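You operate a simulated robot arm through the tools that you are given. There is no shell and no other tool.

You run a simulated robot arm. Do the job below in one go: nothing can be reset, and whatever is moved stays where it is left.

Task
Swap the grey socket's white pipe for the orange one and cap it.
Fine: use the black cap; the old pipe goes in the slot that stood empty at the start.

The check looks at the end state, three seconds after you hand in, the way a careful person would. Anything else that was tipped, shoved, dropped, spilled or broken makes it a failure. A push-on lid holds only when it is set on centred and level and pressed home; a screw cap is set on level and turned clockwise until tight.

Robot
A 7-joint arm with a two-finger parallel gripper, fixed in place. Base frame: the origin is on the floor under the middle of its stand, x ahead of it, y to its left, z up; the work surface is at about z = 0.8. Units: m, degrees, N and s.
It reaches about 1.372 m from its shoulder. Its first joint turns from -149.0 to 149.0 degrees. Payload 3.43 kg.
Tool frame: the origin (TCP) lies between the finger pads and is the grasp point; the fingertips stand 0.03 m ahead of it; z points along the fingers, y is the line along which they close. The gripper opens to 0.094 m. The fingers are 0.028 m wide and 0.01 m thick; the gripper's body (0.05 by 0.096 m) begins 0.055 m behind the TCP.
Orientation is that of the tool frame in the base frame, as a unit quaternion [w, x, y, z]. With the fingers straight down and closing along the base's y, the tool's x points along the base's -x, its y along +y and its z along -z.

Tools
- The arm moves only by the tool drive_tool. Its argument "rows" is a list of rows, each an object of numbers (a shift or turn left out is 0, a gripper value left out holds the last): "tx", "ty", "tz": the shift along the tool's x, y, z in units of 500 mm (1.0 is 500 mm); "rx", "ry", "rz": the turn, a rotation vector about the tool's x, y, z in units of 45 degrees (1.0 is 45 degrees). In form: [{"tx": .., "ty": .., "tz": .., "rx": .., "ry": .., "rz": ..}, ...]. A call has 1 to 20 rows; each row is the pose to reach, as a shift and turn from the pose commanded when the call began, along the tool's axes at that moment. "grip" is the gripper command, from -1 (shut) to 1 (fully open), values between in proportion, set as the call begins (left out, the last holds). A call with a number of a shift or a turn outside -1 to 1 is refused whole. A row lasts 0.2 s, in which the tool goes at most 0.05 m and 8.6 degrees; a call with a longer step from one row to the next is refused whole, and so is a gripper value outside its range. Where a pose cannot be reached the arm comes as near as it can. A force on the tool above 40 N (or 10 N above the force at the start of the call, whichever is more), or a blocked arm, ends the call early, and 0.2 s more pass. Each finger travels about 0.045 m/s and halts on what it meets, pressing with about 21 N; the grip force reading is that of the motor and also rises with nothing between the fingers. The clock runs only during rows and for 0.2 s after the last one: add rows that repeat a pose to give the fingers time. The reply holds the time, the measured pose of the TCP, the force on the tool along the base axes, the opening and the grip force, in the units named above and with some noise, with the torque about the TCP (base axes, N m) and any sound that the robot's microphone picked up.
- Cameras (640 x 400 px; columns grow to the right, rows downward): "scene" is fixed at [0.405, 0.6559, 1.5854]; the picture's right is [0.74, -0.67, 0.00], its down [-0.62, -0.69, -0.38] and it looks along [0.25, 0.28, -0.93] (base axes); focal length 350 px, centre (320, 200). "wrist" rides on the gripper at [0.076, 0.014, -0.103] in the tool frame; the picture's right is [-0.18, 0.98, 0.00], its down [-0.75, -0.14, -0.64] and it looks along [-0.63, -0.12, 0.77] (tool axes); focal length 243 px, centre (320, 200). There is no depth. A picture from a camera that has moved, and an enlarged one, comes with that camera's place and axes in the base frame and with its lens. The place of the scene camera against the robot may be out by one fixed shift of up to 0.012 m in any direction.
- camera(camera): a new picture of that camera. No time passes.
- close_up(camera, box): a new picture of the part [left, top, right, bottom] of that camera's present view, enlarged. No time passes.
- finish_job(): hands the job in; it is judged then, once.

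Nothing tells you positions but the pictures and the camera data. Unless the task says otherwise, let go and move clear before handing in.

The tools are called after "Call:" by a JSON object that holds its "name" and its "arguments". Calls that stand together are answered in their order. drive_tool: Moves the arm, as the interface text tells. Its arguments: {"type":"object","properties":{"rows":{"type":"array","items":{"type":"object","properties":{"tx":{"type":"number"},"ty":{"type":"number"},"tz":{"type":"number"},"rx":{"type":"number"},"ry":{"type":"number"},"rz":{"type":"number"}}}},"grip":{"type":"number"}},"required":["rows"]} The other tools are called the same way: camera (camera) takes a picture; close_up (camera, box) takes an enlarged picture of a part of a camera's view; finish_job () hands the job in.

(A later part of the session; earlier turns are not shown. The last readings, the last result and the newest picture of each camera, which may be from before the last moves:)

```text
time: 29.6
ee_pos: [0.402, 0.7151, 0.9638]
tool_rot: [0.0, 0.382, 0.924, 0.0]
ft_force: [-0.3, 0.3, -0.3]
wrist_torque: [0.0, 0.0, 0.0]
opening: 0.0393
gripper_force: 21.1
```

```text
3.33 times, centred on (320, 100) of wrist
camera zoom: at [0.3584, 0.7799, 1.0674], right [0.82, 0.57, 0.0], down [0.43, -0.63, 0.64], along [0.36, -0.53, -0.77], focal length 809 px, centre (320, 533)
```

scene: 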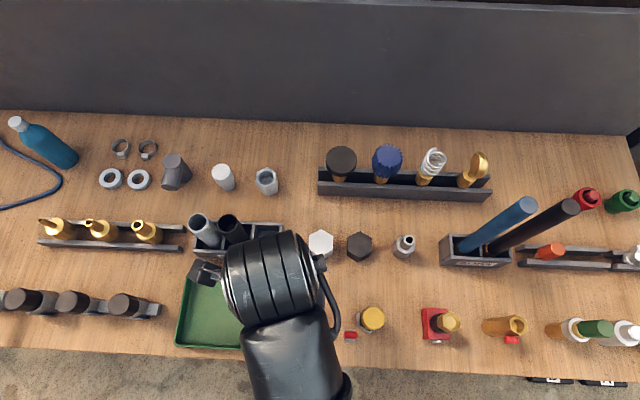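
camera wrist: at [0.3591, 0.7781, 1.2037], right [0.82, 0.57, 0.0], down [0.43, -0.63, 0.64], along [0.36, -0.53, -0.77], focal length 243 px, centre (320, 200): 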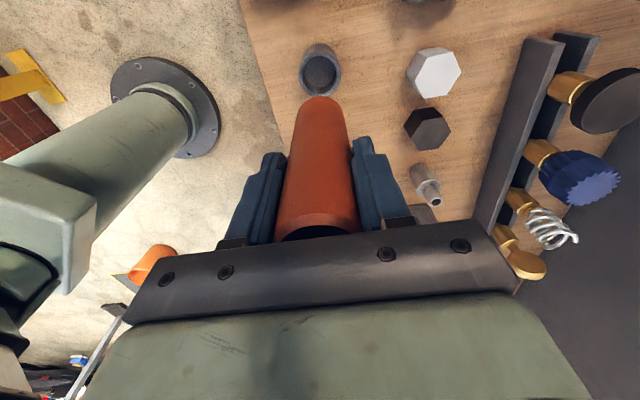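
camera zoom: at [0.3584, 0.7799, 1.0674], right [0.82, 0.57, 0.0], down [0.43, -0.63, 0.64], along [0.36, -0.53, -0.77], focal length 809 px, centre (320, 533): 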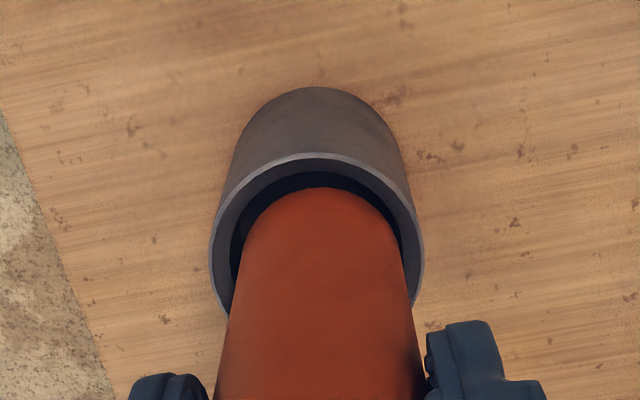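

The pipe end is about to enter the socket bore, centred. Continuing slowly.

Call:
{"name": "drive_tool", "arguments": {"rows": [{"tz": 0.012}, {"tz": 0.024}, {"tz": 0.036}, {"tz": 0.048}, {"tz": 0.056}, {"tz": 0.056}], "grip": -1}}

Call:
{"name": "close_up", "arguments": {"camera": "wrist", "box": [240, 40, 400, 160]}}

```text
time: 31.0
ee_pos: [0.4033, 0.7145, 0.9358]
tool_rot: [0.0, 0.382, 0.924, 0.001]
ft_force: [0.4, -0.4, -0.5]
wrist_torque: [-0.03, -0.02, -0.02]
opening: 0.0397
gripper_force: 20.7
```

```text
3.33 times, centred on (320, 100) of wrist
camera zoom: at [0.3585, 0.7793, 1.0392], right [0.82, 0.57, 0.0], down [0.43, -0.63, 0.64], along [0.36, -0.53, -0.77], focal length 809 px, centre (320, 533)
```

zoom: 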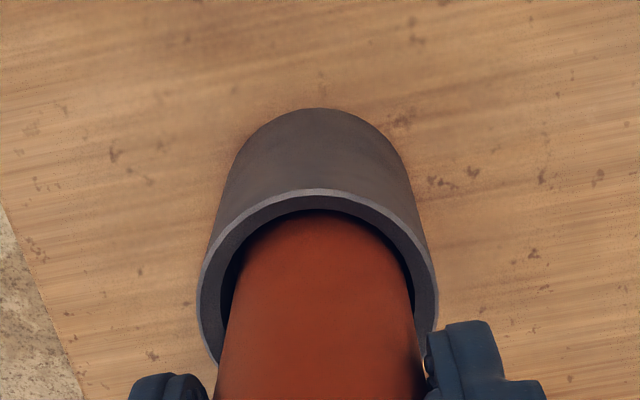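

Call:
{"name": "drive_tool", "arguments": {"rows": [{"tz": 0.004}, {"tz": 0.008}, {"tz": 0.011}, {"tz": 0.011}], "grip": -1}}

```text
time: 32.0
ee_pos: [0.4034, 0.7138, 0.9316]
tool_rot: [0.002, 0.382, 0.924, 0.0]
ft_force: [4.1, -1.7, 17.3]
wrist_torque: [-0.04, -0.17, 0.04]
opening: 0.0393
gripper_force: 20.6
```

Contact at the same height the white pipe rested at, so it is on the socket floor. I'll ease the force and release.

Call:
{"name": "drive_tool", "arguments": {"rows": [{"tz": -0.002}, {"tz": -0.002}], "grip": -1}}

Call:
{"name": "drive_tool", "arguments": {"rows": [{"tz": 0}, {"tz": 0}, {"tz": 0}, {"tz": 0}], "grip": 1}}

Call:
{"name": "camera", "arguments": {"camera": "wrist"}}

Call:
{"name": "close_up", "arguments": {"camera": "wrist", "box": [240, 40, 400, 160]}}

```text
time: 32.6
ee_pos: [0.4033, 0.714, 0.931]
tool_rot: [0.001, 0.383, 0.924, -0.001]
ft_force: [5.5, -2.4, 6.5]
wrist_torque: [0.05, -0.27, 0.03]
opening: 0.0391
gripper_force: 20.9
```

```text
time: 33.6
ee_pos: [0.404, 0.7148, 0.9317]
tool_rot: [0.001, 0.383, 0.924, 0.001]
ft_force: [0.3, -0.8, 0.6]
wrist_torque: [0.0, -0.02, 0.0]
opening: 0.0939
gripper_force: 0.1
```

```text
taken
camera wrist: at [0.3582, 0.7791, 1.0348], right [0.82, 0.57, 0.0], down [0.43, -0.63, 0.64], along [0.36, -0.53, -0.77], focal length 243 px, centre (320, 200)
```

wrist: 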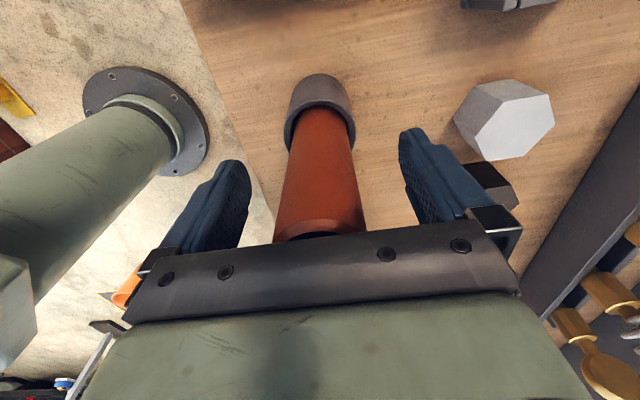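

```text
3.33 times, centred on (320, 100) of wrist
camera zoom: at [0.3582, 0.7791, 1.0348], right [0.82, 0.57, 0.0], down [0.43, -0.63, 0.64], along [0.36, -0.53, -0.77], focal length 809 px, centre (320, 533)
```

zoom: 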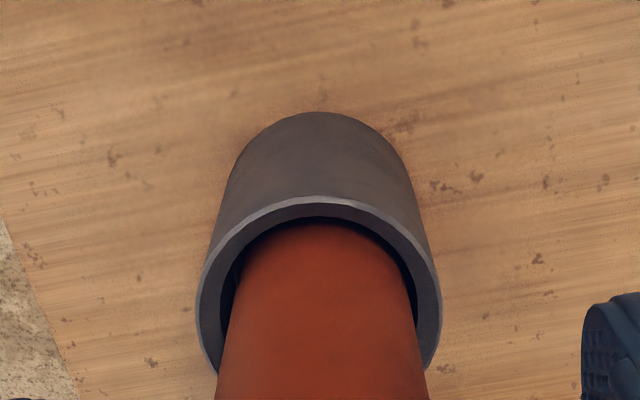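

The orange pipe stands in the socket. I'll rise and re-measure its top from the same viewpoint used for the white one.

Call:
{"name": "drive_tool", "arguments": {"rows": [{"tz": -0.06}, {"tz": -0.14}, {"tz": -0.22}, {"tz": -0.26}, {"tz": -0.26}, {"tz": -0.26}], "grip": 1}}

Call:
{"name": "camera", "arguments": {"camera": "wrist"}}

Call:
{"name": "close_up", "arguments": {"camera": "wrist", "box": [240, 60, 400, 160]}}

Call:
{"name": "close_up", "arguments": {"camera": "wrist", "box": [390, 40, 490, 160]}}

```text
time: 35.0
ee_pos: [0.4029, 0.7148, 1.0616]
tool_rot: [0.0, 0.383, 0.924, 0.0]
ft_force: [-0.6, -0.5, 0.4]
wrist_torque: [-0.01, -0.03, 0.01]
opening: 0.0941
gripper_force: 0.1
```

```text
taken
camera wrist: at [0.3583, 0.7798, 1.1648], right [0.82, 0.57, 0.0], down [0.43, -0.63, 0.64], along [0.36, -0.53, -0.77], focal length 243 px, centre (320, 200)
```

wrist: 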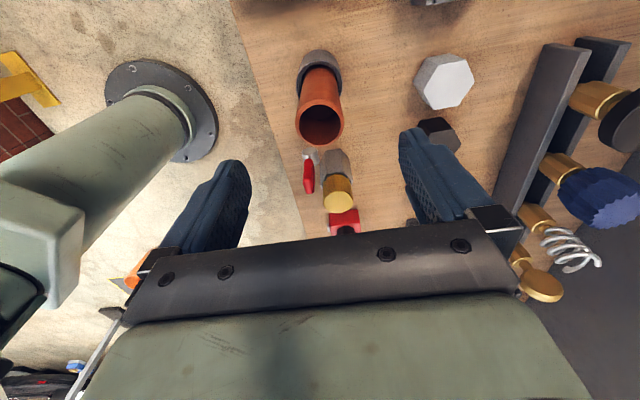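

```text
4.00 times, centred on (320, 110) of wrist
camera zoom: at [0.3583, 0.7798, 1.1648], right [0.82, 0.57, 0.0], down [0.43, -0.63, 0.64], along [0.36, -0.53, -0.77], focal length 970 px, centre (320, 560)
```

zoom: 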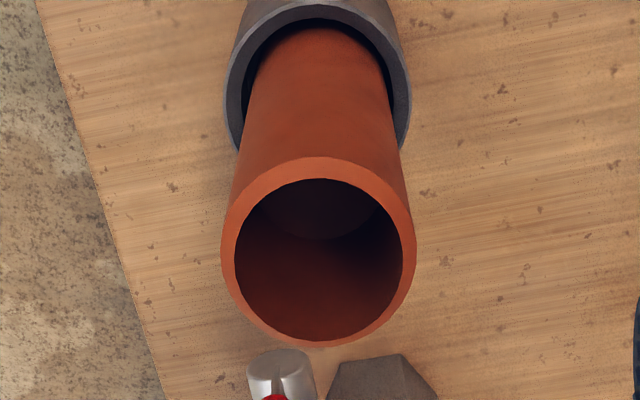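

```text
3.33 times, centred on (440, 100) of wrist
camera zoom: at [0.3583, 0.7798, 1.1648], right [0.82, 0.57, 0.0], down [0.43, -0.63, 0.64], along [0.36, -0.53, -0.77], focal length 809 px, centre (-80, 533)
```

zoom: 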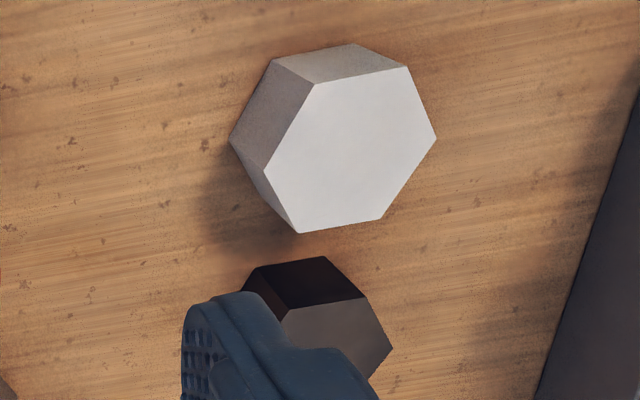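

The orange top is within about 2 mm of the socket axis, which fits the bore's slack. Next I'll look at the black hex cap from above.

Call:
{"name": "drive_tool", "arguments": {"rows": [{"tx": -0.047, "ty": 0.062}, {"tx": -0.094, "ty": 0.123}, {"tx": -0.14, "ty": 0.185}, {"tx": -0.187, "ty": 0.246}, {"tx": -0.234, "ty": 0.308}, {"tx": -0.234, "ty": 0.308, "tz": 0.06}, {"tx": -0.234, "ty": 0.308, "tz": 0.12}, {"tx": -0.234, "ty": 0.308, "tz": 0.12}, {"tx": -0.234, "ty": 0.308, "tz": 0.12}], "grip": 1}}

Call:
{"name": "camera", "arguments": {"camera": "wrist"}}

Call:
{"name": "close_up", "arguments": {"camera": "wrist", "box": [240, 40, 400, 140]}}

Call:
{"name": "close_up", "arguments": {"camera": "scene", "box": [270, 270, 350, 340]}}

```text
time: 37.0
ee_pos: [0.595, 0.7422, 1.0015]
tool_rot: [0.002, 0.384, 0.923, 0.001]
ft_force: [-0.8, 0.3, 1.0]
wrist_torque: [0.0, -0.02, -0.03]
opening: 0.0942
gripper_force: 0.1
```

```text
taken
camera wrist: at [0.5501, 0.8051, 1.1056], right [0.82, 0.57, 0.0], down [0.43, -0.63, 0.64], along [0.36, -0.53, -0.77], focal length 243 px, centre (320, 200)
```

wrist: 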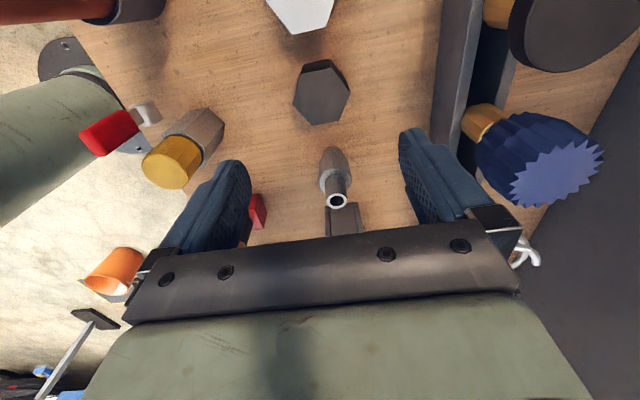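

```text
4.00 times, centred on (320, 90) of wrist
camera zoom: at [0.5501, 0.8051, 1.1056], right [0.82, 0.57, 0.0], down [0.43, -0.63, 0.64], along [0.36, -0.53, -0.77], focal length 970 px, centre (320, 640)
```

zoom: 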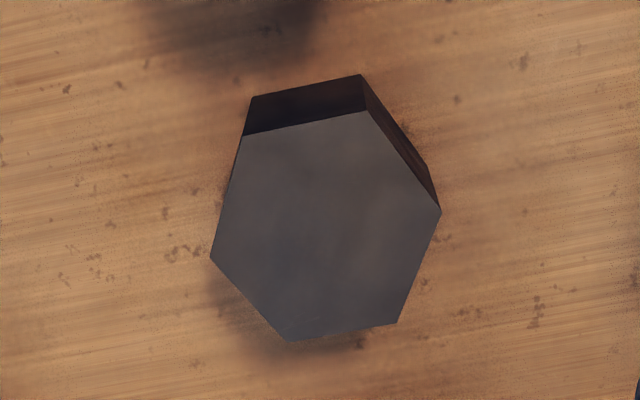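

```text
5.71 times, centred on (310, 305) of scene
camera zoom: at [0.405, 0.6559, 1.5854], right [0.74, -0.67, 0.0], down [-0.62, -0.69, -0.38], along [0.25, 0.28, -0.93], focal length 2003 px, centre (377, -400)
```

zoom: 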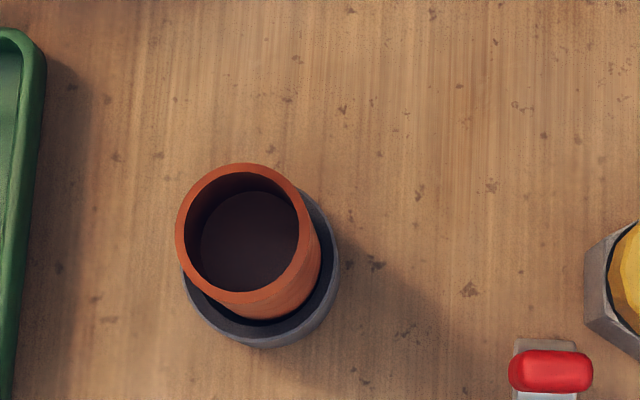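

The black cap is a hex, about 0.053 across flats and 0.045 tall. It sits about 3 mm off the TCP, with its flats 30° off my closing axis. I'll centre on it and turn 30° so the fingers meet two flats.

Call:
{"name": "drive_tool", "arguments": {"rows": [{"tx": -0.003, "ty": -0.0005, "rz": -0.1667}, {"tx": -0.006, "ty": -0.001, "rz": -0.3333}, {"tx": -0.006, "ty": -0.001, "rz": -0.5}, {"tx": -0.006, "ty": -0.001, "rz": -0.6667}, {"tx": -0.006, "ty": -0.001, "rz": -0.6667}, {"tx": -0.006, "ty": -0.001, "rz": -0.6667}], "grip": 1}}

Call:
{"name": "camera", "arguments": {"camera": "wrist"}}

Call:
{"name": "close_up", "arguments": {"camera": "wrist", "box": [240, 40, 400, 140]}}

```text
time: 38.4
ee_pos: [0.5969, 0.7369, 1.0009]
tool_rot: [0.001, 0.129, 0.992, 0.0]
ft_force: [0.7, 0.3, 0.1]
wrist_torque: [-0.01, 0.0, 0.0]
opening: 0.0938
gripper_force: 0.0
```

```text
taken
camera wrist: at [0.5258, 0.772, 1.1055], right [0.43, 0.9, 0.0], down [0.69, -0.33, 0.64], along [0.58, -0.28, -0.77], focal length 243 px, centre (320, 200)
```

wrist: 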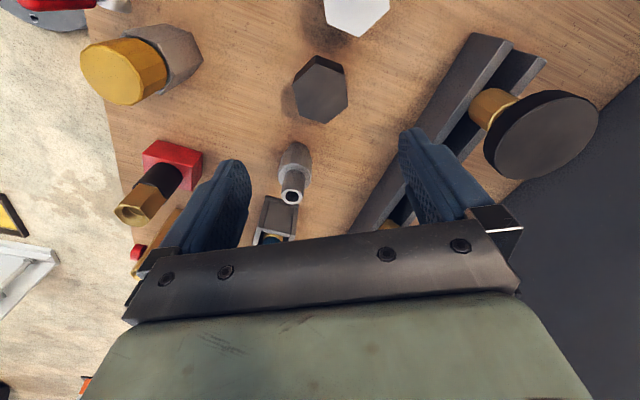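

```text
4.00 times, centred on (320, 90) of wrist
camera zoom: at [0.5258, 0.772, 1.1055], right [0.43, 0.9, 0.0], down [0.69, -0.33, 0.64], along [0.58, -0.28, -0.77], focal length 970 px, centre (320, 640)
```

zoom: 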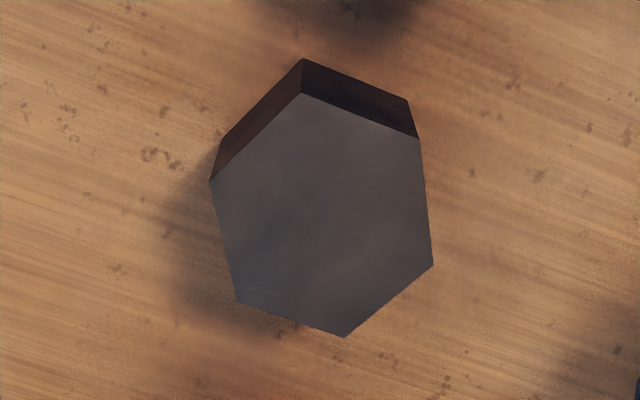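

The cap is centred within about 1 mm and its flats are parallel to the finger pads. I'll descend around it.

Call:
{"name": "drive_tool", "arguments": {"rows": [{"tx": -0.0008, "tz": 0.07}, {"tx": -0.0008, "tz": 0.14}, {"tx": -0.0008, "tz": 0.21}, {"tx": -0.0008, "tz": 0.26}, {"tx": -0.0008, "tz": 0.29}, {"tx": -0.0008, "tz": 0.31}, {"tx": -0.0008, "tz": 0.31}], "grip": 1}}

Call:
{"name": "camera", "arguments": {"camera": "wrist"}}

```text
time: 40.0
ee_pos: [0.5983, 0.7398, 0.8458]
tool_rot: [0.001, 0.131, 0.991, -0.001]
ft_force: [0.7, -0.3, -0.5]
wrist_torque: [-0.02, -0.01, -0.05]
opening: 0.0943
gripper_force: 0.1
```

```text
taken
camera wrist: at [0.5275, 0.773, 0.9491], right [0.43, 0.9, 0.0], down [0.69, -0.33, 0.64], along [0.58, -0.28, -0.77], focal length 243 px, centre (320, 200)
```

wrist: 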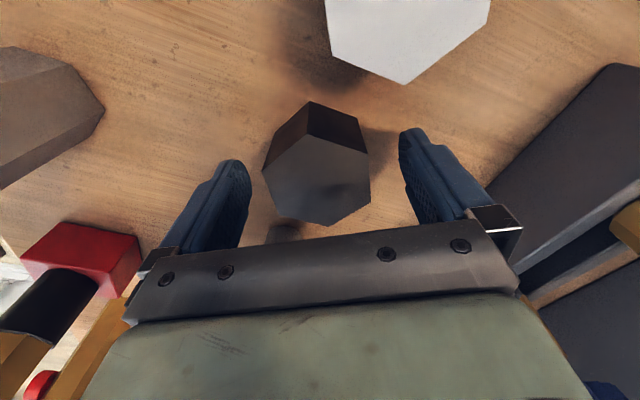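

Call:
{"name": "drive_tool", "arguments": {"rows": [{"tz": 0.007}, {"tz": 0.014}, {"tz": 0.014}], "grip": 1}}

Call:
{"name": "close_up", "arguments": {"camera": "wrist", "box": [200, 90, 440, 240]}}

```text
time: 40.8
ee_pos: [0.5979, 0.7391, 0.8391]
tool_rot: [0.001, 0.13, 0.992, 0.0]
ft_force: [-0.4, -0.3, 0.1]
wrist_torque: [0.0, 0.0, 0.0]
opening: 0.0939
gripper_force: 0.0
```

```text
2.67 times, centred on (320, 165) of wrist
camera zoom: at [0.5271, 0.7729, 0.9433], right [0.43, 0.9, 0.0], down [0.69, -0.33, 0.64], along [0.58, -0.28, -0.77], focal length 647 px, centre (320, 293)
```

zoom: 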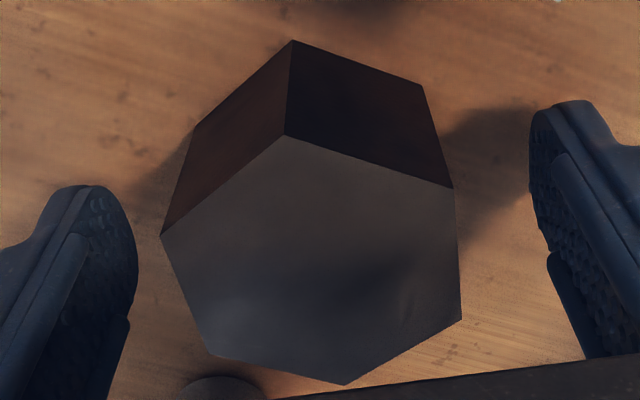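

The fingertips are about 9 mm above the table beside the cap, with the flats centred. Closing.

Call:
{"name": "drive_tool", "arguments": {"rows": [{"tz": 0}, {"tz": 0}, {"tz": 0}, {"tz": 0}, {"tz": 0}], "grip": -1}}

Call:
{"name": "close_up", "arguments": {"camera": "wrist", "box": [200, 90, 440, 240]}}

```text
time: 42.0
ee_pos: [0.5973, 0.7388, 0.8386]
tool_rot: [0.001, 0.131, 0.991, 0.0]
ft_force: [-0.7, -0.5, 0.3]
wrist_torque: [0.03, -0.02, 0.0]
opening: 0.0564
gripper_force: 20.5
```

```text
2.67 times, centred on (320, 165) of wrist
camera zoom: at [0.5272, 0.7729, 0.9434], right [0.43, 0.9, 0.0], down [0.69, -0.33, 0.64], along [0.58, -0.28, -0.77], focal length 647 px, centre (320, 293)
```

zoom: 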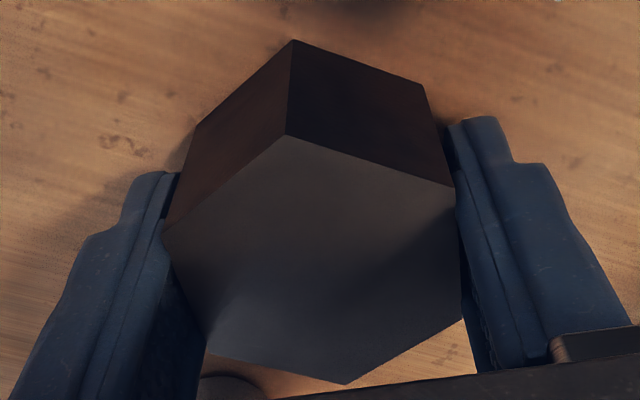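

The cap is gripped (opening 0.056, 20 N). I'll lift a little and check that it comes up level.

Call:
{"name": "drive_tool", "arguments": {"rows": [{"tz": -0.02}, {"tz": -0.06}, {"tz": -0.12}, {"tz": -0.2}, {"tz": -0.28}, {"tz": -0.36}, {"tz": -0.42}, {"tz": -0.42}, {"tz": -0.42}], "grip": -1}}

Call:
{"name": "camera", "arguments": {"camera": "wrist"}}

Call:
{"name": "close_up", "arguments": {"camera": "wrist", "box": [200, 90, 440, 240]}}

Call:
{"name": "camera", "arguments": {"camera": "scene"}}

```text
time: 44.0
ee_pos: [0.5979, 0.7397, 1.0487]
tool_rot: [0.001, 0.13, 0.992, 0.0]
ft_force: [0.3, 0.9, -0.5]
wrist_torque: [-0.01, -0.05, 0.02]
opening: 0.0567
gripper_force: 20.8
```

```text
taken
camera wrist: at [0.5267, 0.7732, 1.1527], right [0.43, 0.9, 0.0], down [0.69, -0.33, 0.64], along [0.58, -0.28, -0.77], focal length 243 px, centre (320, 200)
```

wrist: 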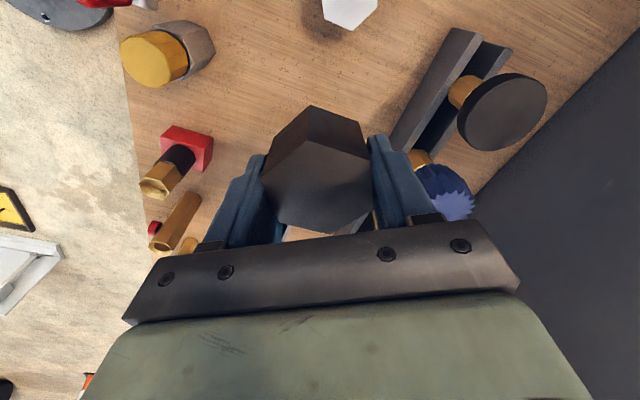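

```text
2.67 times, centred on (320, 165) of wrist
camera zoom: at [0.5267, 0.7732, 1.1527], right [0.43, 0.9, 0.0], down [0.69, -0.33, 0.64], along [0.58, -0.28, -0.77], focal length 647 px, centre (320, 293)
```

zoom: 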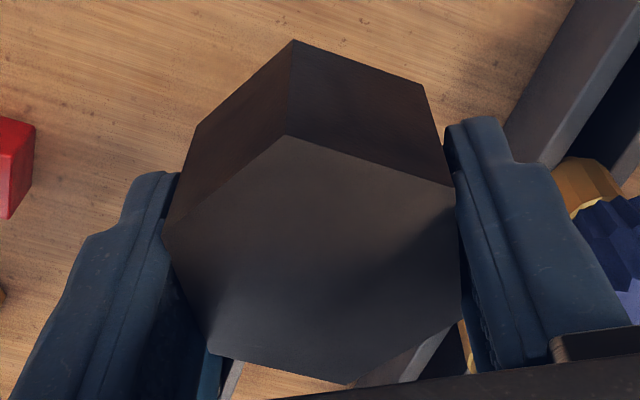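

```text
taken
```

scene: 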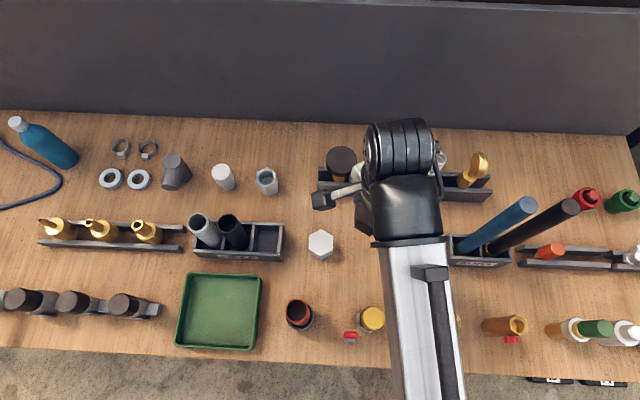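

The cap is held level. I'll carry it over the orange pipe, still about 4 cm above it, and check alignment with the wrist camera.

Call:
{"name": "drive_tool", "arguments": {"rows": [{"tx": 0.0723, "ty": -0.0298}, {"tx": 0.1446, "ty": -0.0597}, {"tx": 0.217, "ty": -0.0895}, {"tx": 0.2893, "ty": -0.1194}, {"tx": 0.3616, "ty": -0.1492}, {"tx": 0.3616, "ty": -0.1492}, {"tx": 0.3616, "ty": -0.1492}], "grip": -1}}

Call:
{"name": "camera", "arguments": {"camera": "wrist"}}

Call:
{"name": "close_up", "arguments": {"camera": "wrist", "box": [220, 30, 420, 160]}}

Call:
{"name": "camera", "arguments": {"camera": "scene"}}

```text
time: 45.6
ee_pos: [0.4036, 0.7126, 1.0495]
tool_rot: [0.001, 0.131, 0.991, 0.0]
ft_force: [-0.1, -0.2, -0.3]
wrist_torque: [0.0, 0.02, -0.01]
opening: 0.0566
gripper_force: 20.4
```

```text
taken
camera wrist: at [0.3328, 0.7459, 1.1537], right [0.43, 0.9, 0.0], down [0.69, -0.33, 0.64], along [0.58, -0.28, -0.77], focal length 243 px, centre (320, 200)
```

wrist: 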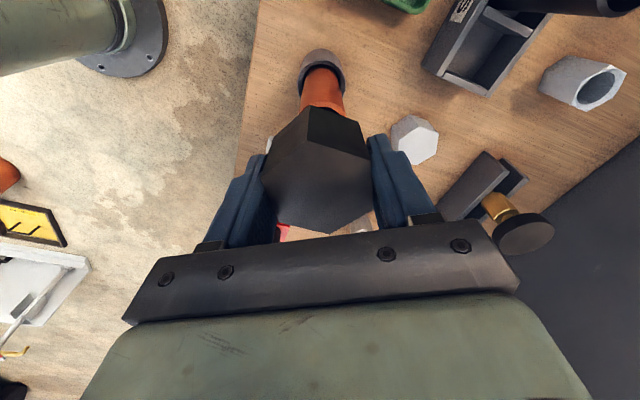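

```text
3.08 times, centred on (320, 95) of wrist
camera zoom: at [0.3328, 0.7459, 1.1537], right [0.43, 0.9, 0.0], down [0.69, -0.33, 0.64], along [0.58, -0.28, -0.77], focal length 746 px, centre (320, 523)
```

zoom: 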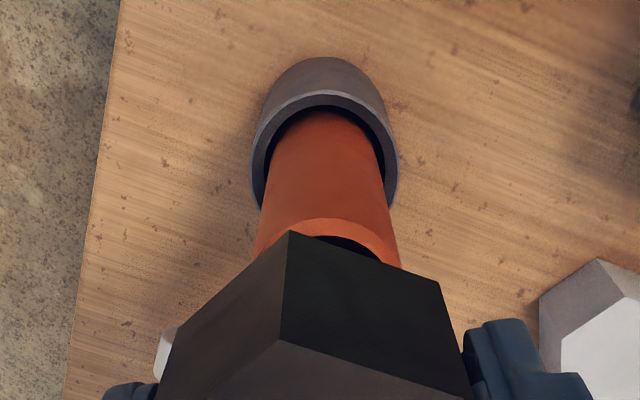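

```text
taken
```

scene: 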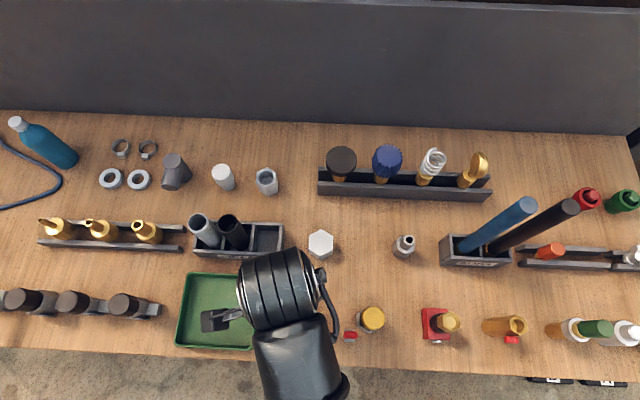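

The cap hangs just above the pipe. I'll zoom in on the rim and cap edge to measure the remaining misalignment.

Call:
{"name": "close_up", "arguments": {"camera": "wrist", "box": [280, 70, 360, 130]}}

Call:
{"name": "close_up", "arguments": {"camera": "wrist", "box": [280, 40, 360, 100]}}

```text
6.67 times, centred on (320, 100) of wrist
camera zoom: at [0.3328, 0.7459, 1.1537], right [0.43, 0.9, 0.0], down [0.69, -0.33, 0.64], along [0.58, -0.28, -0.77], focal length 1618 px, centre (320, 867)
```

zoom: 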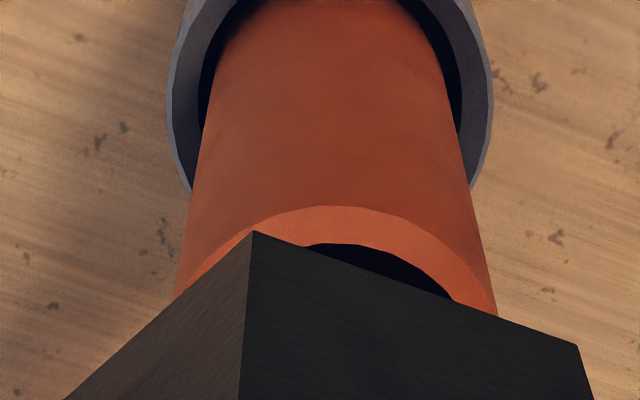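

```text
6.67 times, centred on (320, 70) of wrist
camera zoom: at [0.3328, 0.7459, 1.1537], right [0.43, 0.9, 0.0], down [0.69, -0.33, 0.64], along [0.58, -0.28, -0.77], focal length 1618 px, centre (320, 1067)
```

zoom: 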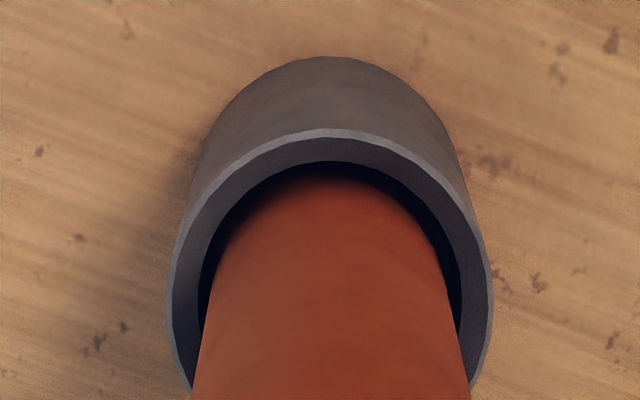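

Comparing silhouettes, the pipe axis sits about 1.8 mm to the +y side of the cap centre. I'll shift by that, lower to about 1.5 cm above the rim, and measure again.

Call:
{"name": "drive_tool", "arguments": {"rows": [{"tx": 0.0004, "ty": 0.0036}, {"tx": 0.0004, "ty": 0.0036, "tz": 0.024}, {"tx": 0.0004, "ty": 0.0036, "tz": 0.048}, {"tx": 0.0004, "ty": 0.0036, "tz": 0.048}, {"tx": 0.0004, "ty": 0.0036, "tz": 0.048}], "grip": -1}}

Call:
{"name": "close_up", "arguments": {"camera": "wrist", "box": [280, 70, 360, 130]}}

Call:
{"name": "close_up", "arguments": {"camera": "wrist", "box": [240, 40, 400, 160]}}

```text
time: 46.8
ee_pos: [0.4044, 0.7143, 1.0246]
tool_rot: [0.001, 0.131, 0.991, 0.0]
ft_force: [0.2, -0.1, -0.4]
wrist_torque: [0.01, -0.02, -0.01]
opening: 0.0566
gripper_force: 21.6
```

```text
6.67 times, centred on (320, 100) of wrist
camera zoom: at [0.3326, 0.7487, 1.1289], right [0.43, 0.9, 0.0], down [0.69, -0.33, 0.64], along [0.58, -0.28, -0.77], focal length 1618 px, centre (320, 867)
```

zoom: 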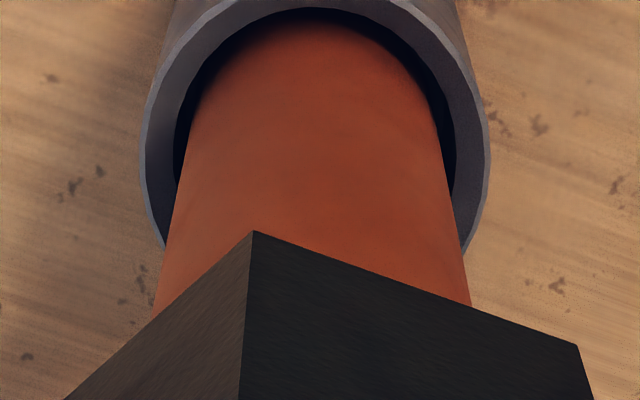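

```text
3.33 times, centred on (320, 100) of wrist
camera zoom: at [0.3326, 0.7487, 1.1289], right [0.43, 0.9, 0.0], down [0.69, -0.33, 0.64], along [0.58, -0.28, -0.77], focal length 809 px, centre (320, 533)
```

zoom: 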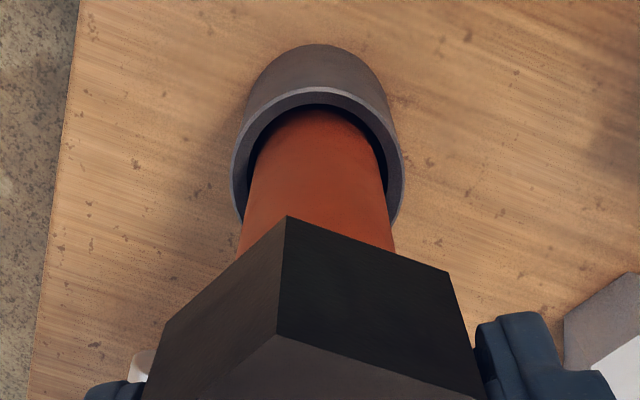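

The shift overshot a little, and the pipe is now about 0.7 mm to the −y side. I'll correct, lower to a few millimetres above the rim, and re-check.

Call:
{"name": "drive_tool", "arguments": {"rows": [{"ty": -0.0014}, {"ty": -0.0014, "tz": 0.008}, {"ty": -0.0014, "tz": 0.016}, {"ty": -0.0014, "tz": 0.016}, {"ty": -0.0014, "tz": 0.016}], "grip": -1}}

Call:
{"name": "close_up", "arguments": {"camera": "wrist", "box": [280, 70, 360, 130]}}

```text
time: 48.0
ee_pos: [0.4029, 0.7138, 1.0168]
tool_rot: [0.001, 0.13, 0.991, 0.0]
ft_force: [-0.3, -0.5, -0.3]
wrist_torque: [0.02, -0.01, 0.02]
opening: 0.0568
gripper_force: 20.9
```

```text
6.67 times, centred on (320, 100) of wrist
camera zoom: at [0.3327, 0.7479, 1.1208], right [0.43, 0.9, 0.0], down [0.69, -0.33, 0.64], along [0.58, -0.28, -0.77], focal length 1618 px, centre (320, 867)
```

zoom: 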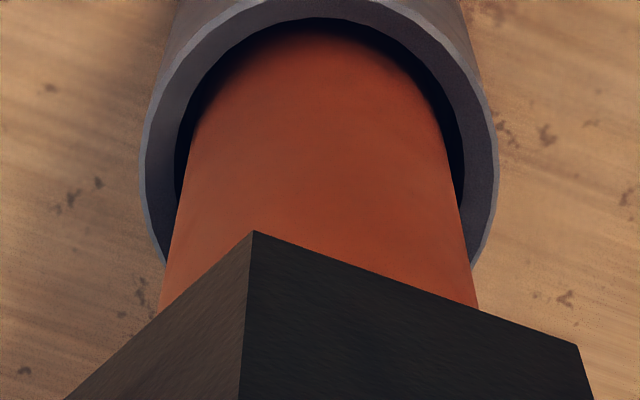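

The cap now looks centred over the pipe to within measurement error. I'll lower slowly in small steps and watch the force.

Call:
{"name": "drive_tool", "arguments": {"rows": [{"tz": 0.004}, {"tz": 0.008}, {"tz": 0.012}, {"tz": 0.016}, {"tz": 0.02}, {"tz": 0.02}], "grip": -1}}

Call:
{"name": "close_up", "arguments": {"camera": "wrist", "box": [280, 70, 360, 130]}}

```text
time: 49.4
ee_pos: [0.4026, 0.7139, 1.0078]
tool_rot: [0.001, 0.131, 0.991, 0.0]
ft_force: [0.7, 0.4, -0.5]
wrist_torque: [0.0, 0.01, 0.02]
opening: 0.0569
gripper_force: 21.3
```

```text
6.67 times, centred on (320, 100) of wrist
camera zoom: at [0.3324, 0.7478, 1.1112], right [0.43, 0.9, 0.0], down [0.69, -0.33, 0.64], along [0.58, -0.28, -0.77], focal length 1618 px, centre (320, 867)
```

zoom: 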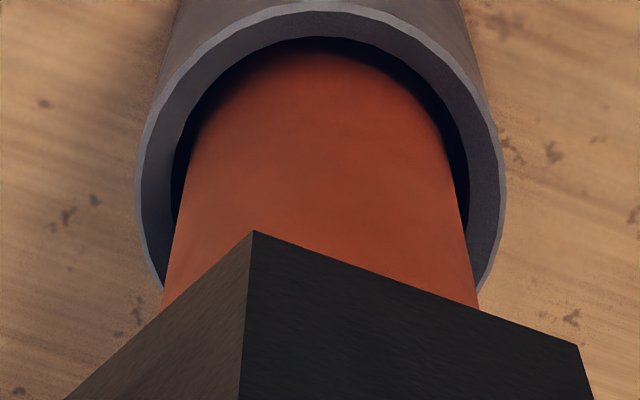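

Call:
{"name": "drive_tool", "arguments": {"rows": [{"tz": 0.004}, {"tz": 0.008}, {"tz": 0.012}, {"tz": 0.016}, {"tz": 0.016}], "grip": -1}}

Call:
{"name": "close_up", "arguments": {"camera": "wrist", "box": [280, 70, 360, 130]}}

```text
time: 50.6
ee_pos: [0.4029, 0.7146, 1.0]
tool_rot: [0.001, 0.13, 0.991, -0.001]
ft_force: [1.4, 1.1, -0.6]
wrist_torque: [0.02, 0.0, 0.0]
opening: 0.0567
gripper_force: 21.3
```

```text
6.67 times, centred on (320, 100) of wrist
camera zoom: at [0.3331, 0.7478, 1.1037], right [0.43, 0.9, 0.0], down [0.69, -0.33, 0.64], along [0.58, -0.28, -0.77], focal length 1618 px, centre (320, 867)
```

zoom: 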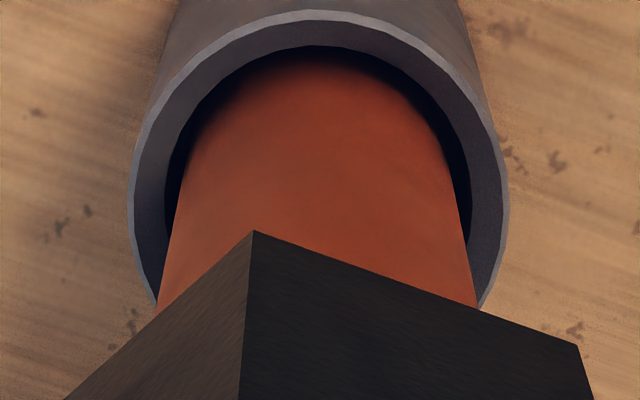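

No contact force, so the cap is sliding over the pipe. Continuing.

Call:
{"name": "drive_tool", "arguments": {"rows": [{"tz": 0.004}, {"tz": 0.008}, {"tz": 0.012}, {"tz": 0.016}, {"tz": 0.016}], "grip": -1}}

Call:
{"name": "close_up", "arguments": {"camera": "wrist", "box": [240, 40, 400, 160]}}

```text
time: 51.8
ee_pos: [0.4045, 0.7142, 0.9924]
tool_rot: [0.001, 0.131, 0.991, 0.001]
ft_force: [-0.4, 0.7, -0.4]
wrist_torque: [0.02, -0.01, -0.01]
opening: 0.0568
gripper_force: 21.1
```

```text
3.33 times, centred on (320, 100) of wrist
camera zoom: at [0.3328, 0.7481, 1.0959], right [0.43, 0.9, 0.0], down [0.69, -0.33, 0.64], along [0.58, -0.28, -0.77], focal length 809 px, centre (320, 533)
```

zoom: 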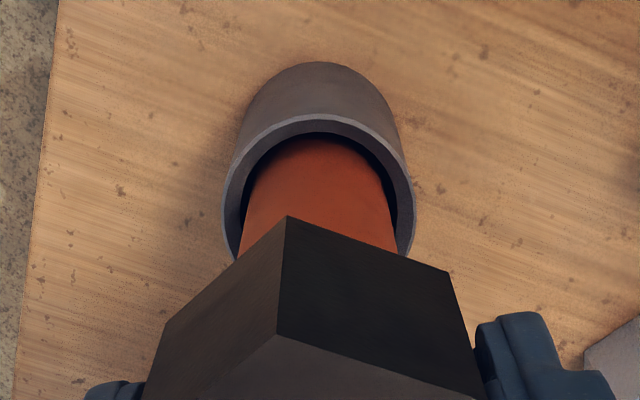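

Call:
{"name": "drive_tool", "arguments": {"rows": [{"tz": 0.004}, {"tz": 0.008}, {"tz": 0.012}, {"tz": 0.012}], "grip": -1}}

```text
time: 52.8
ee_pos: [0.4032, 0.7136, 0.9864]
tool_rot: [0.0, 0.131, 0.991, 0.0]
ft_force: [0.5, 0.5, 18.4]
wrist_torque: [0.0, 0.0, -0.02]
opening: 0.0568
gripper_force: 21.4
```

Contact at 18 N, purely vertical with zero torque, so it is centred and level. I'll press further in small steps.

Call:
{"name": "drive_tool", "arguments": {"rows": [{"tz": 0.002}, {"tz": 0.004}, {"tz": 0.004}], "grip": -1}}

Call:
{"name": "close_up", "arguments": {"camera": "wrist", "box": [200, 60, 440, 240]}}

```text
time: 53.6
ee_pos: [0.4021, 0.7144, 0.983]
tool_rot: [0.001, 0.131, 0.991, -0.001]
ft_force: [2.9, 1.6, 17.4]
wrist_torque: [-0.01, -0.01, -0.01]
opening: 0.057
gripper_force: 21.4
```

```text
2.22 times, centred on (320, 150) of wrist
camera zoom: at [0.3324, 0.7478, 1.0882], right [0.43, 0.9, 0.0], down [0.69, -0.33, 0.64], along [0.58, -0.28, -0.77], focal length 539 px, centre (320, 311)
```

zoom: 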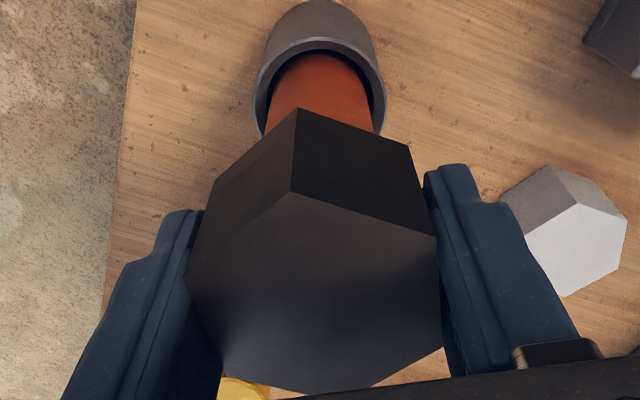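

Vertical force stays near 18 N, and the cap appears to have crept a few millimetres in the fingers, so grip friction limits the push. I'll zoom in to see how far it has gone on.

Call:
{"name": "close_up", "arguments": {"camera": "wrist", "box": [280, 90, 360, 150]}}

Call:
{"name": "close_up", "arguments": {"camera": "wrist", "box": [200, 90, 440, 240]}}

```text
6.67 times, centred on (320, 120) of wrist
camera zoom: at [0.3324, 0.7478, 1.0882], right [0.43, 0.9, 0.0], down [0.69, -0.33, 0.64], along [0.58, -0.28, -0.77], focal length 1618 px, centre (320, 733)
```

zoom: 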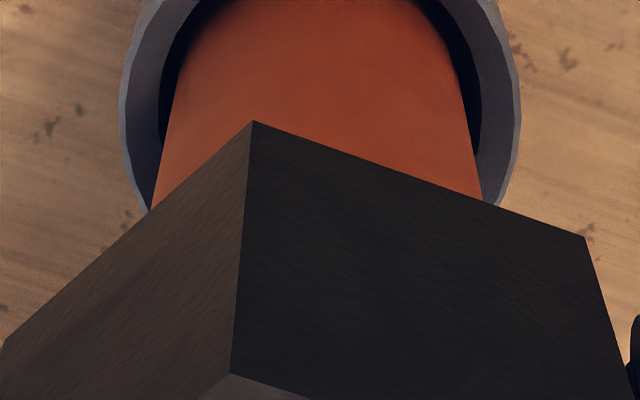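

```text
2.67 times, centred on (320, 165) of wrist
camera zoom: at [0.3324, 0.7478, 1.0882], right [0.43, 0.9, 0.0], down [0.69, -0.33, 0.64], along [0.58, -0.28, -0.77], focal length 647 px, centre (320, 293)
```

zoom: 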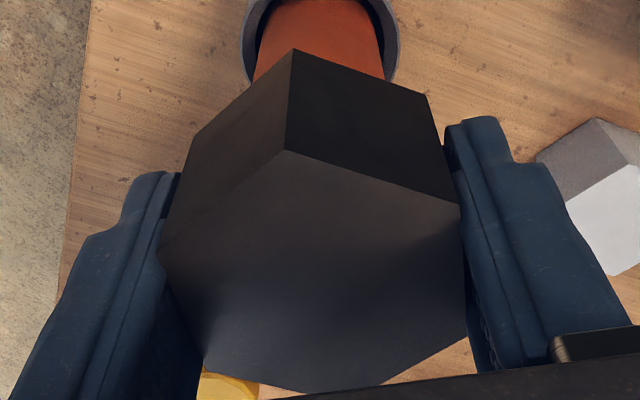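

The cap has slipped about 5 mm up the fingers, with its lower edge at z≈0.950, so it needs a firmer push than grip friction allows. I'll release it, rise, close the fingers, and press on the middle of its top.

Call:
{"name": "drive_tool", "arguments": {"rows": [{"tz": -0.002}, {"tz": -0.002}, {"tz": -0.002}, {"tz": -0.002}, {"tz": -0.002}], "grip": 1}}

Call:
{"name": "drive_tool", "arguments": {"rows": [{"tz": -0.03}, {"tz": -0.08}, {"tz": -0.15}, {"tz": -0.2}, {"tz": -0.2}], "grip": 1}}

Call:
{"name": "camera", "arguments": {"camera": "wrist"}}

Call:
{"name": "close_up", "arguments": {"camera": "wrist", "box": [240, 50, 400, 170]}}

```text
time: 54.8
ee_pos: [0.4032, 0.7138, 0.985]
tool_rot: [0.001, 0.131, 0.991, 0.0]
ft_force: [0.5, -0.5, 0.4]
wrist_torque: [-0.02, 0.02, 0.02]
opening: 0.094
gripper_force: 0.0
```

```text
time: 56.0
ee_pos: [0.4033, 0.7123, 1.0836]
tool_rot: [0.0, 0.131, 0.991, 0.0]
ft_force: [-0.2, 0.0, -0.9]
wrist_torque: [-0.03, -0.01, 0.0]
opening: 0.0943
gripper_force: 0.0
```

```text
taken
camera wrist: at [0.3323, 0.7462, 1.1878], right [0.43, 0.9, 0.0], down [0.69, -0.33, 0.64], along [0.58, -0.28, -0.77], focal length 243 px, centre (320, 200)
```

wrist: 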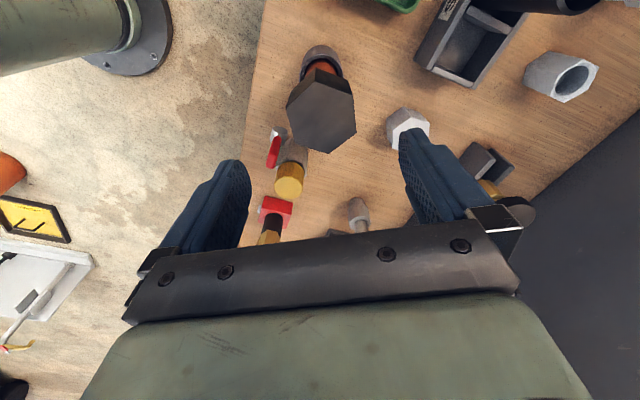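

```text
3.33 times, centred on (320, 110) of wrist
camera zoom: at [0.3323, 0.7462, 1.1878], right [0.43, 0.9, 0.0], down [0.69, -0.33, 0.64], along [0.58, -0.28, -0.77], focal length 809 px, centre (320, 500)
```

zoom: 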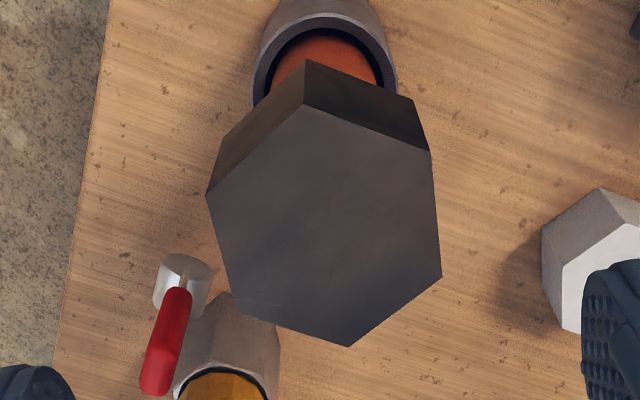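

The cap sits level on the pipe. I'll close the fingers above it and centre over its top before pressing.

Call:
{"name": "drive_tool", "arguments": {"rows": [{"tx": 0.0006, "ty": 0.0036}, {"tx": 0.0006, "ty": 0.0036}, {"tx": 0.0006, "ty": 0.0036}, {"tx": 0.0006, "ty": 0.0036}, {"tx": 0.0006, "ty": 0.0036}, {"tx": 0.0006, "ty": 0.0036}, {"tx": 0.0006, "ty": 0.0036}], "grip": -1}}

Call:
{"name": "camera", "arguments": {"camera": "wrist"}}

```text
time: 57.6
ee_pos: [0.4043, 0.7142, 1.0852]
tool_rot: [0.001, 0.13, 0.991, 0.0]
ft_force: [-0.5, 0.3, -0.5]
wrist_torque: [-0.04, 0.01, -0.04]
opening: 0.0003
gripper_force: 20.9
```

```text
taken
camera wrist: at [0.3326, 0.7485, 1.1878], right [0.43, 0.9, 0.0], down [0.69, -0.33, 0.64], along [0.58, -0.28, -0.77], focal length 243 px, centre (320, 200)
```

wrist: 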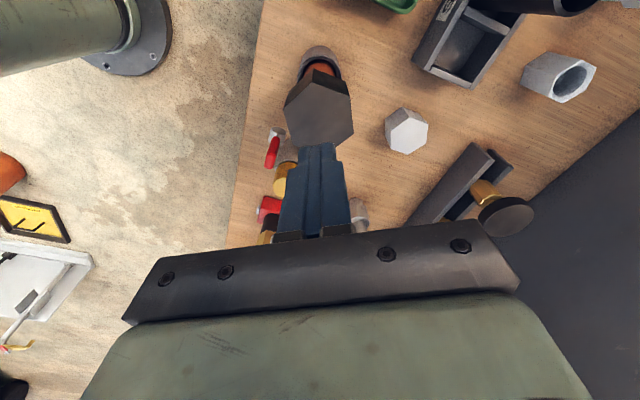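

Call:
{"name": "drive_tool", "arguments": {"rows": [{"tz": 0.04}, {"tz": 0.07}, {"tz": 0.09}, {"tz": 0.1}, {"tz": 0.1}], "grip": -1}}

Call:
{"name": "camera", "arguments": {"camera": "wrist"}}

Call:
{"name": "close_up", "arguments": {"camera": "wrist", "box": [240, 70, 400, 190]}}

```text
time: 58.8
ee_pos: [0.4033, 0.7147, 1.0345]
tool_rot: [0.0, 0.13, 0.991, 0.001]
ft_force: [0.4, -0.3, -0.1]
wrist_torque: [0.0, -0.02, 0.01]
opening: 0.0
gripper_force: 20.8
```

```text
taken
camera wrist: at [0.3331, 0.7491, 1.1382], right [0.43, 0.9, 0.0], down [0.69, -0.33, 0.64], along [0.58, -0.28, -0.77], focal length 243 px, centre (320, 200)
```

wrist: 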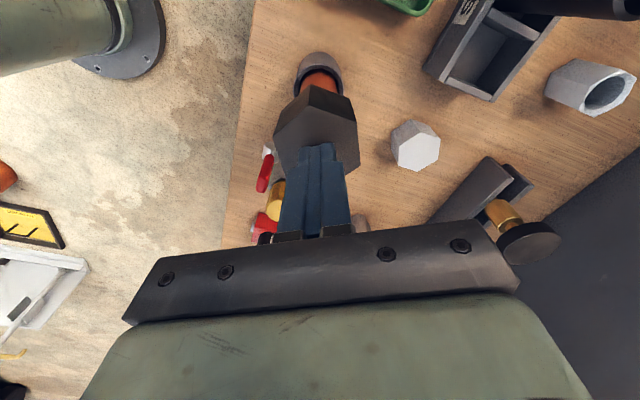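

```text
3.33 times, centred on (320, 130) of wrist
camera zoom: at [0.3331, 0.7491, 1.1382], right [0.43, 0.9, 0.0], down [0.69, -0.33, 0.64], along [0.58, -0.28, -0.77], focal length 809 px, centre (320, 433)
```

zoom: 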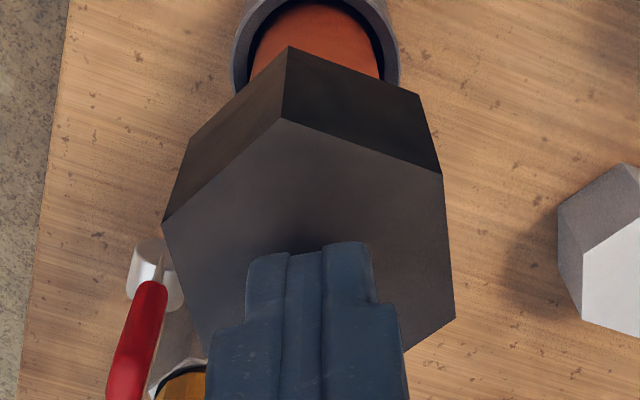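

The fingertips are centred about 1 cm above the cap. Pressing down in small steps.

Call:
{"name": "drive_tool", "arguments": {"rows": [{"tz": 0.006}, {"tz": 0.012}, {"tz": 0.016}, {"tz": 0.019}, {"tz": 0.022}, {"tz": 0.024}, {"tz": 0.024}], "grip": -1}}

```text
time: 60.4
ee_pos: [0.403, 0.7157, 1.0256]
tool_rot: [0.002, 0.13, 0.991, 0.002]
ft_force: [-0.9, -0.8, 13.9]
wrist_torque: [-0.1, 0.04, -0.04]
opening: 0.0
gripper_force: 21.3
stopped in row 7: the force on the tool passed its limit at 41 N (the readings are from after the stop); the commanded pose is now the measured one
```

The push reached 41 N. I'll check whether the cap moved.

Call:
{"name": "close_up", "arguments": {"camera": "wrist", "box": [240, 70, 400, 190]}}

Call:
{"name": "camera", "arguments": {"camera": "scene"}}

```text
3.33 times, centred on (320, 130) of wrist
camera zoom: at [0.3325, 0.7489, 1.1293], right [0.43, 0.9, 0.0], down [0.69, -0.33, 0.64], along [0.58, -0.27, -0.77], focal length 809 px, centre (320, 433)
```

zoom: 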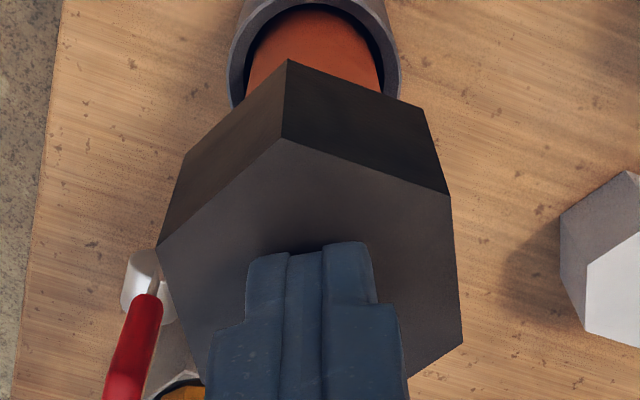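

```text
taken
```

scene: 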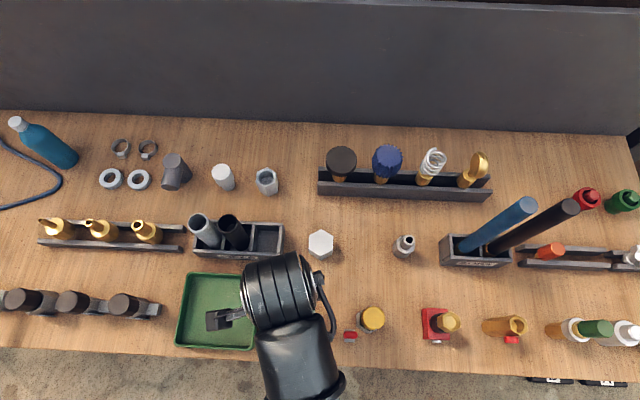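

41 N straight down moved the cap no further, and no click was heard. Either it is fully bottomed or it is a screw cap that must be turned. I'll rise, re-open, and grip the cap again to test it by turning clockwise.

Call:
{"name": "drive_tool", "arguments": {"rows": [{"tz": -0.03}, {"tz": -0.08}, {"tz": -0.12}, {"tz": -0.12}], "grip": -1}}

Call:
{"name": "drive_tool", "arguments": {"rows": [{"tz": 0}, {"tz": 0}, {"tz": 0}, {"tz": 0}, {"tz": 0}, {"tz": 0}], "grip": 1}}

Call:
{"name": "camera", "arguments": {"camera": "wrist"}}

Call:
{"name": "close_up", "arguments": {"camera": "wrist", "box": [240, 50, 400, 170]}}

Call:
{"name": "close_up", "arguments": {"camera": "wrist", "box": [480, 20, 640, 140]}}

```text
time: 61.4
ee_pos: [0.4046, 0.7151, 1.0837]
tool_rot: [0.001, 0.131, 0.991, 0.001]
ft_force: [0.5, -0.2, 0.0]
wrist_torque: [0.03, -0.02, 0.01]
opening: 0.0
gripper_force: 20.7
```

```text
time: 62.8
ee_pos: [0.4044, 0.7138, 1.0835]
tool_rot: [0.0, 0.131, 0.991, 0.002]
ft_force: [-0.2, -0.1, 0.0]
wrist_torque: [-0.01, 0.01, 0.01]
opening: 0.0939
gripper_force: 0.0
```

```text
taken
camera wrist: at [0.3333, 0.748, 1.1875], right [0.43, 0.9, 0.0], down [0.69, -0.33, 0.64], along [0.58, -0.28, -0.77], focal length 243 px, centre (320, 200)
```

wrist: 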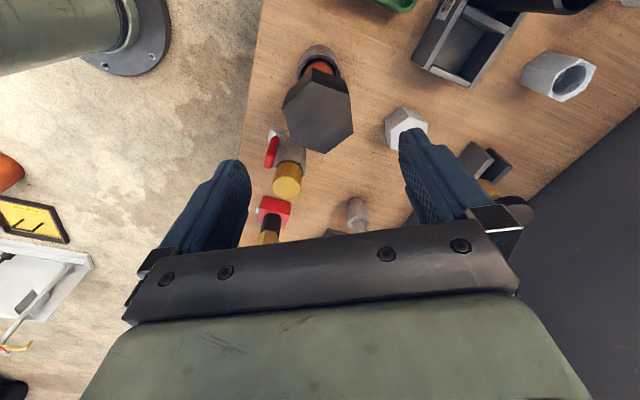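

```text
3.33 times, centred on (320, 110) of wrist
camera zoom: at [0.3333, 0.748, 1.1875], right [0.43, 0.9, 0.0], down [0.69, -0.33, 0.64], along [0.58, -0.28, -0.77], focal length 809 px, centre (320, 500)
```

zoom: 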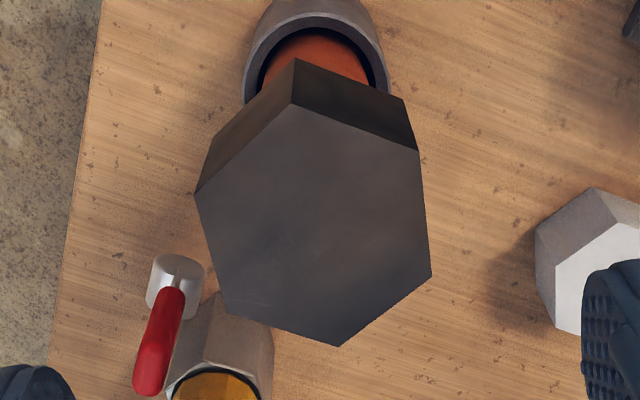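

```text
3.33 times, centred on (560, 80) of wrist
camera zoom: at [0.3333, 0.748, 1.1875], right [0.43, 0.9, 0.0], down [0.69, -0.33, 0.64], along [0.58, -0.28, -0.77], focal length 809 px, centre (-480, 600)
```

zoom: 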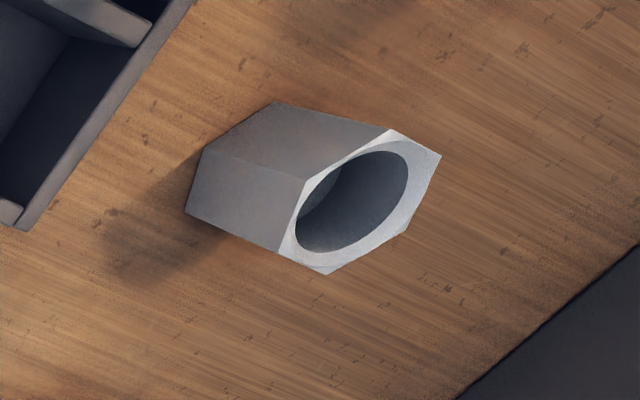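

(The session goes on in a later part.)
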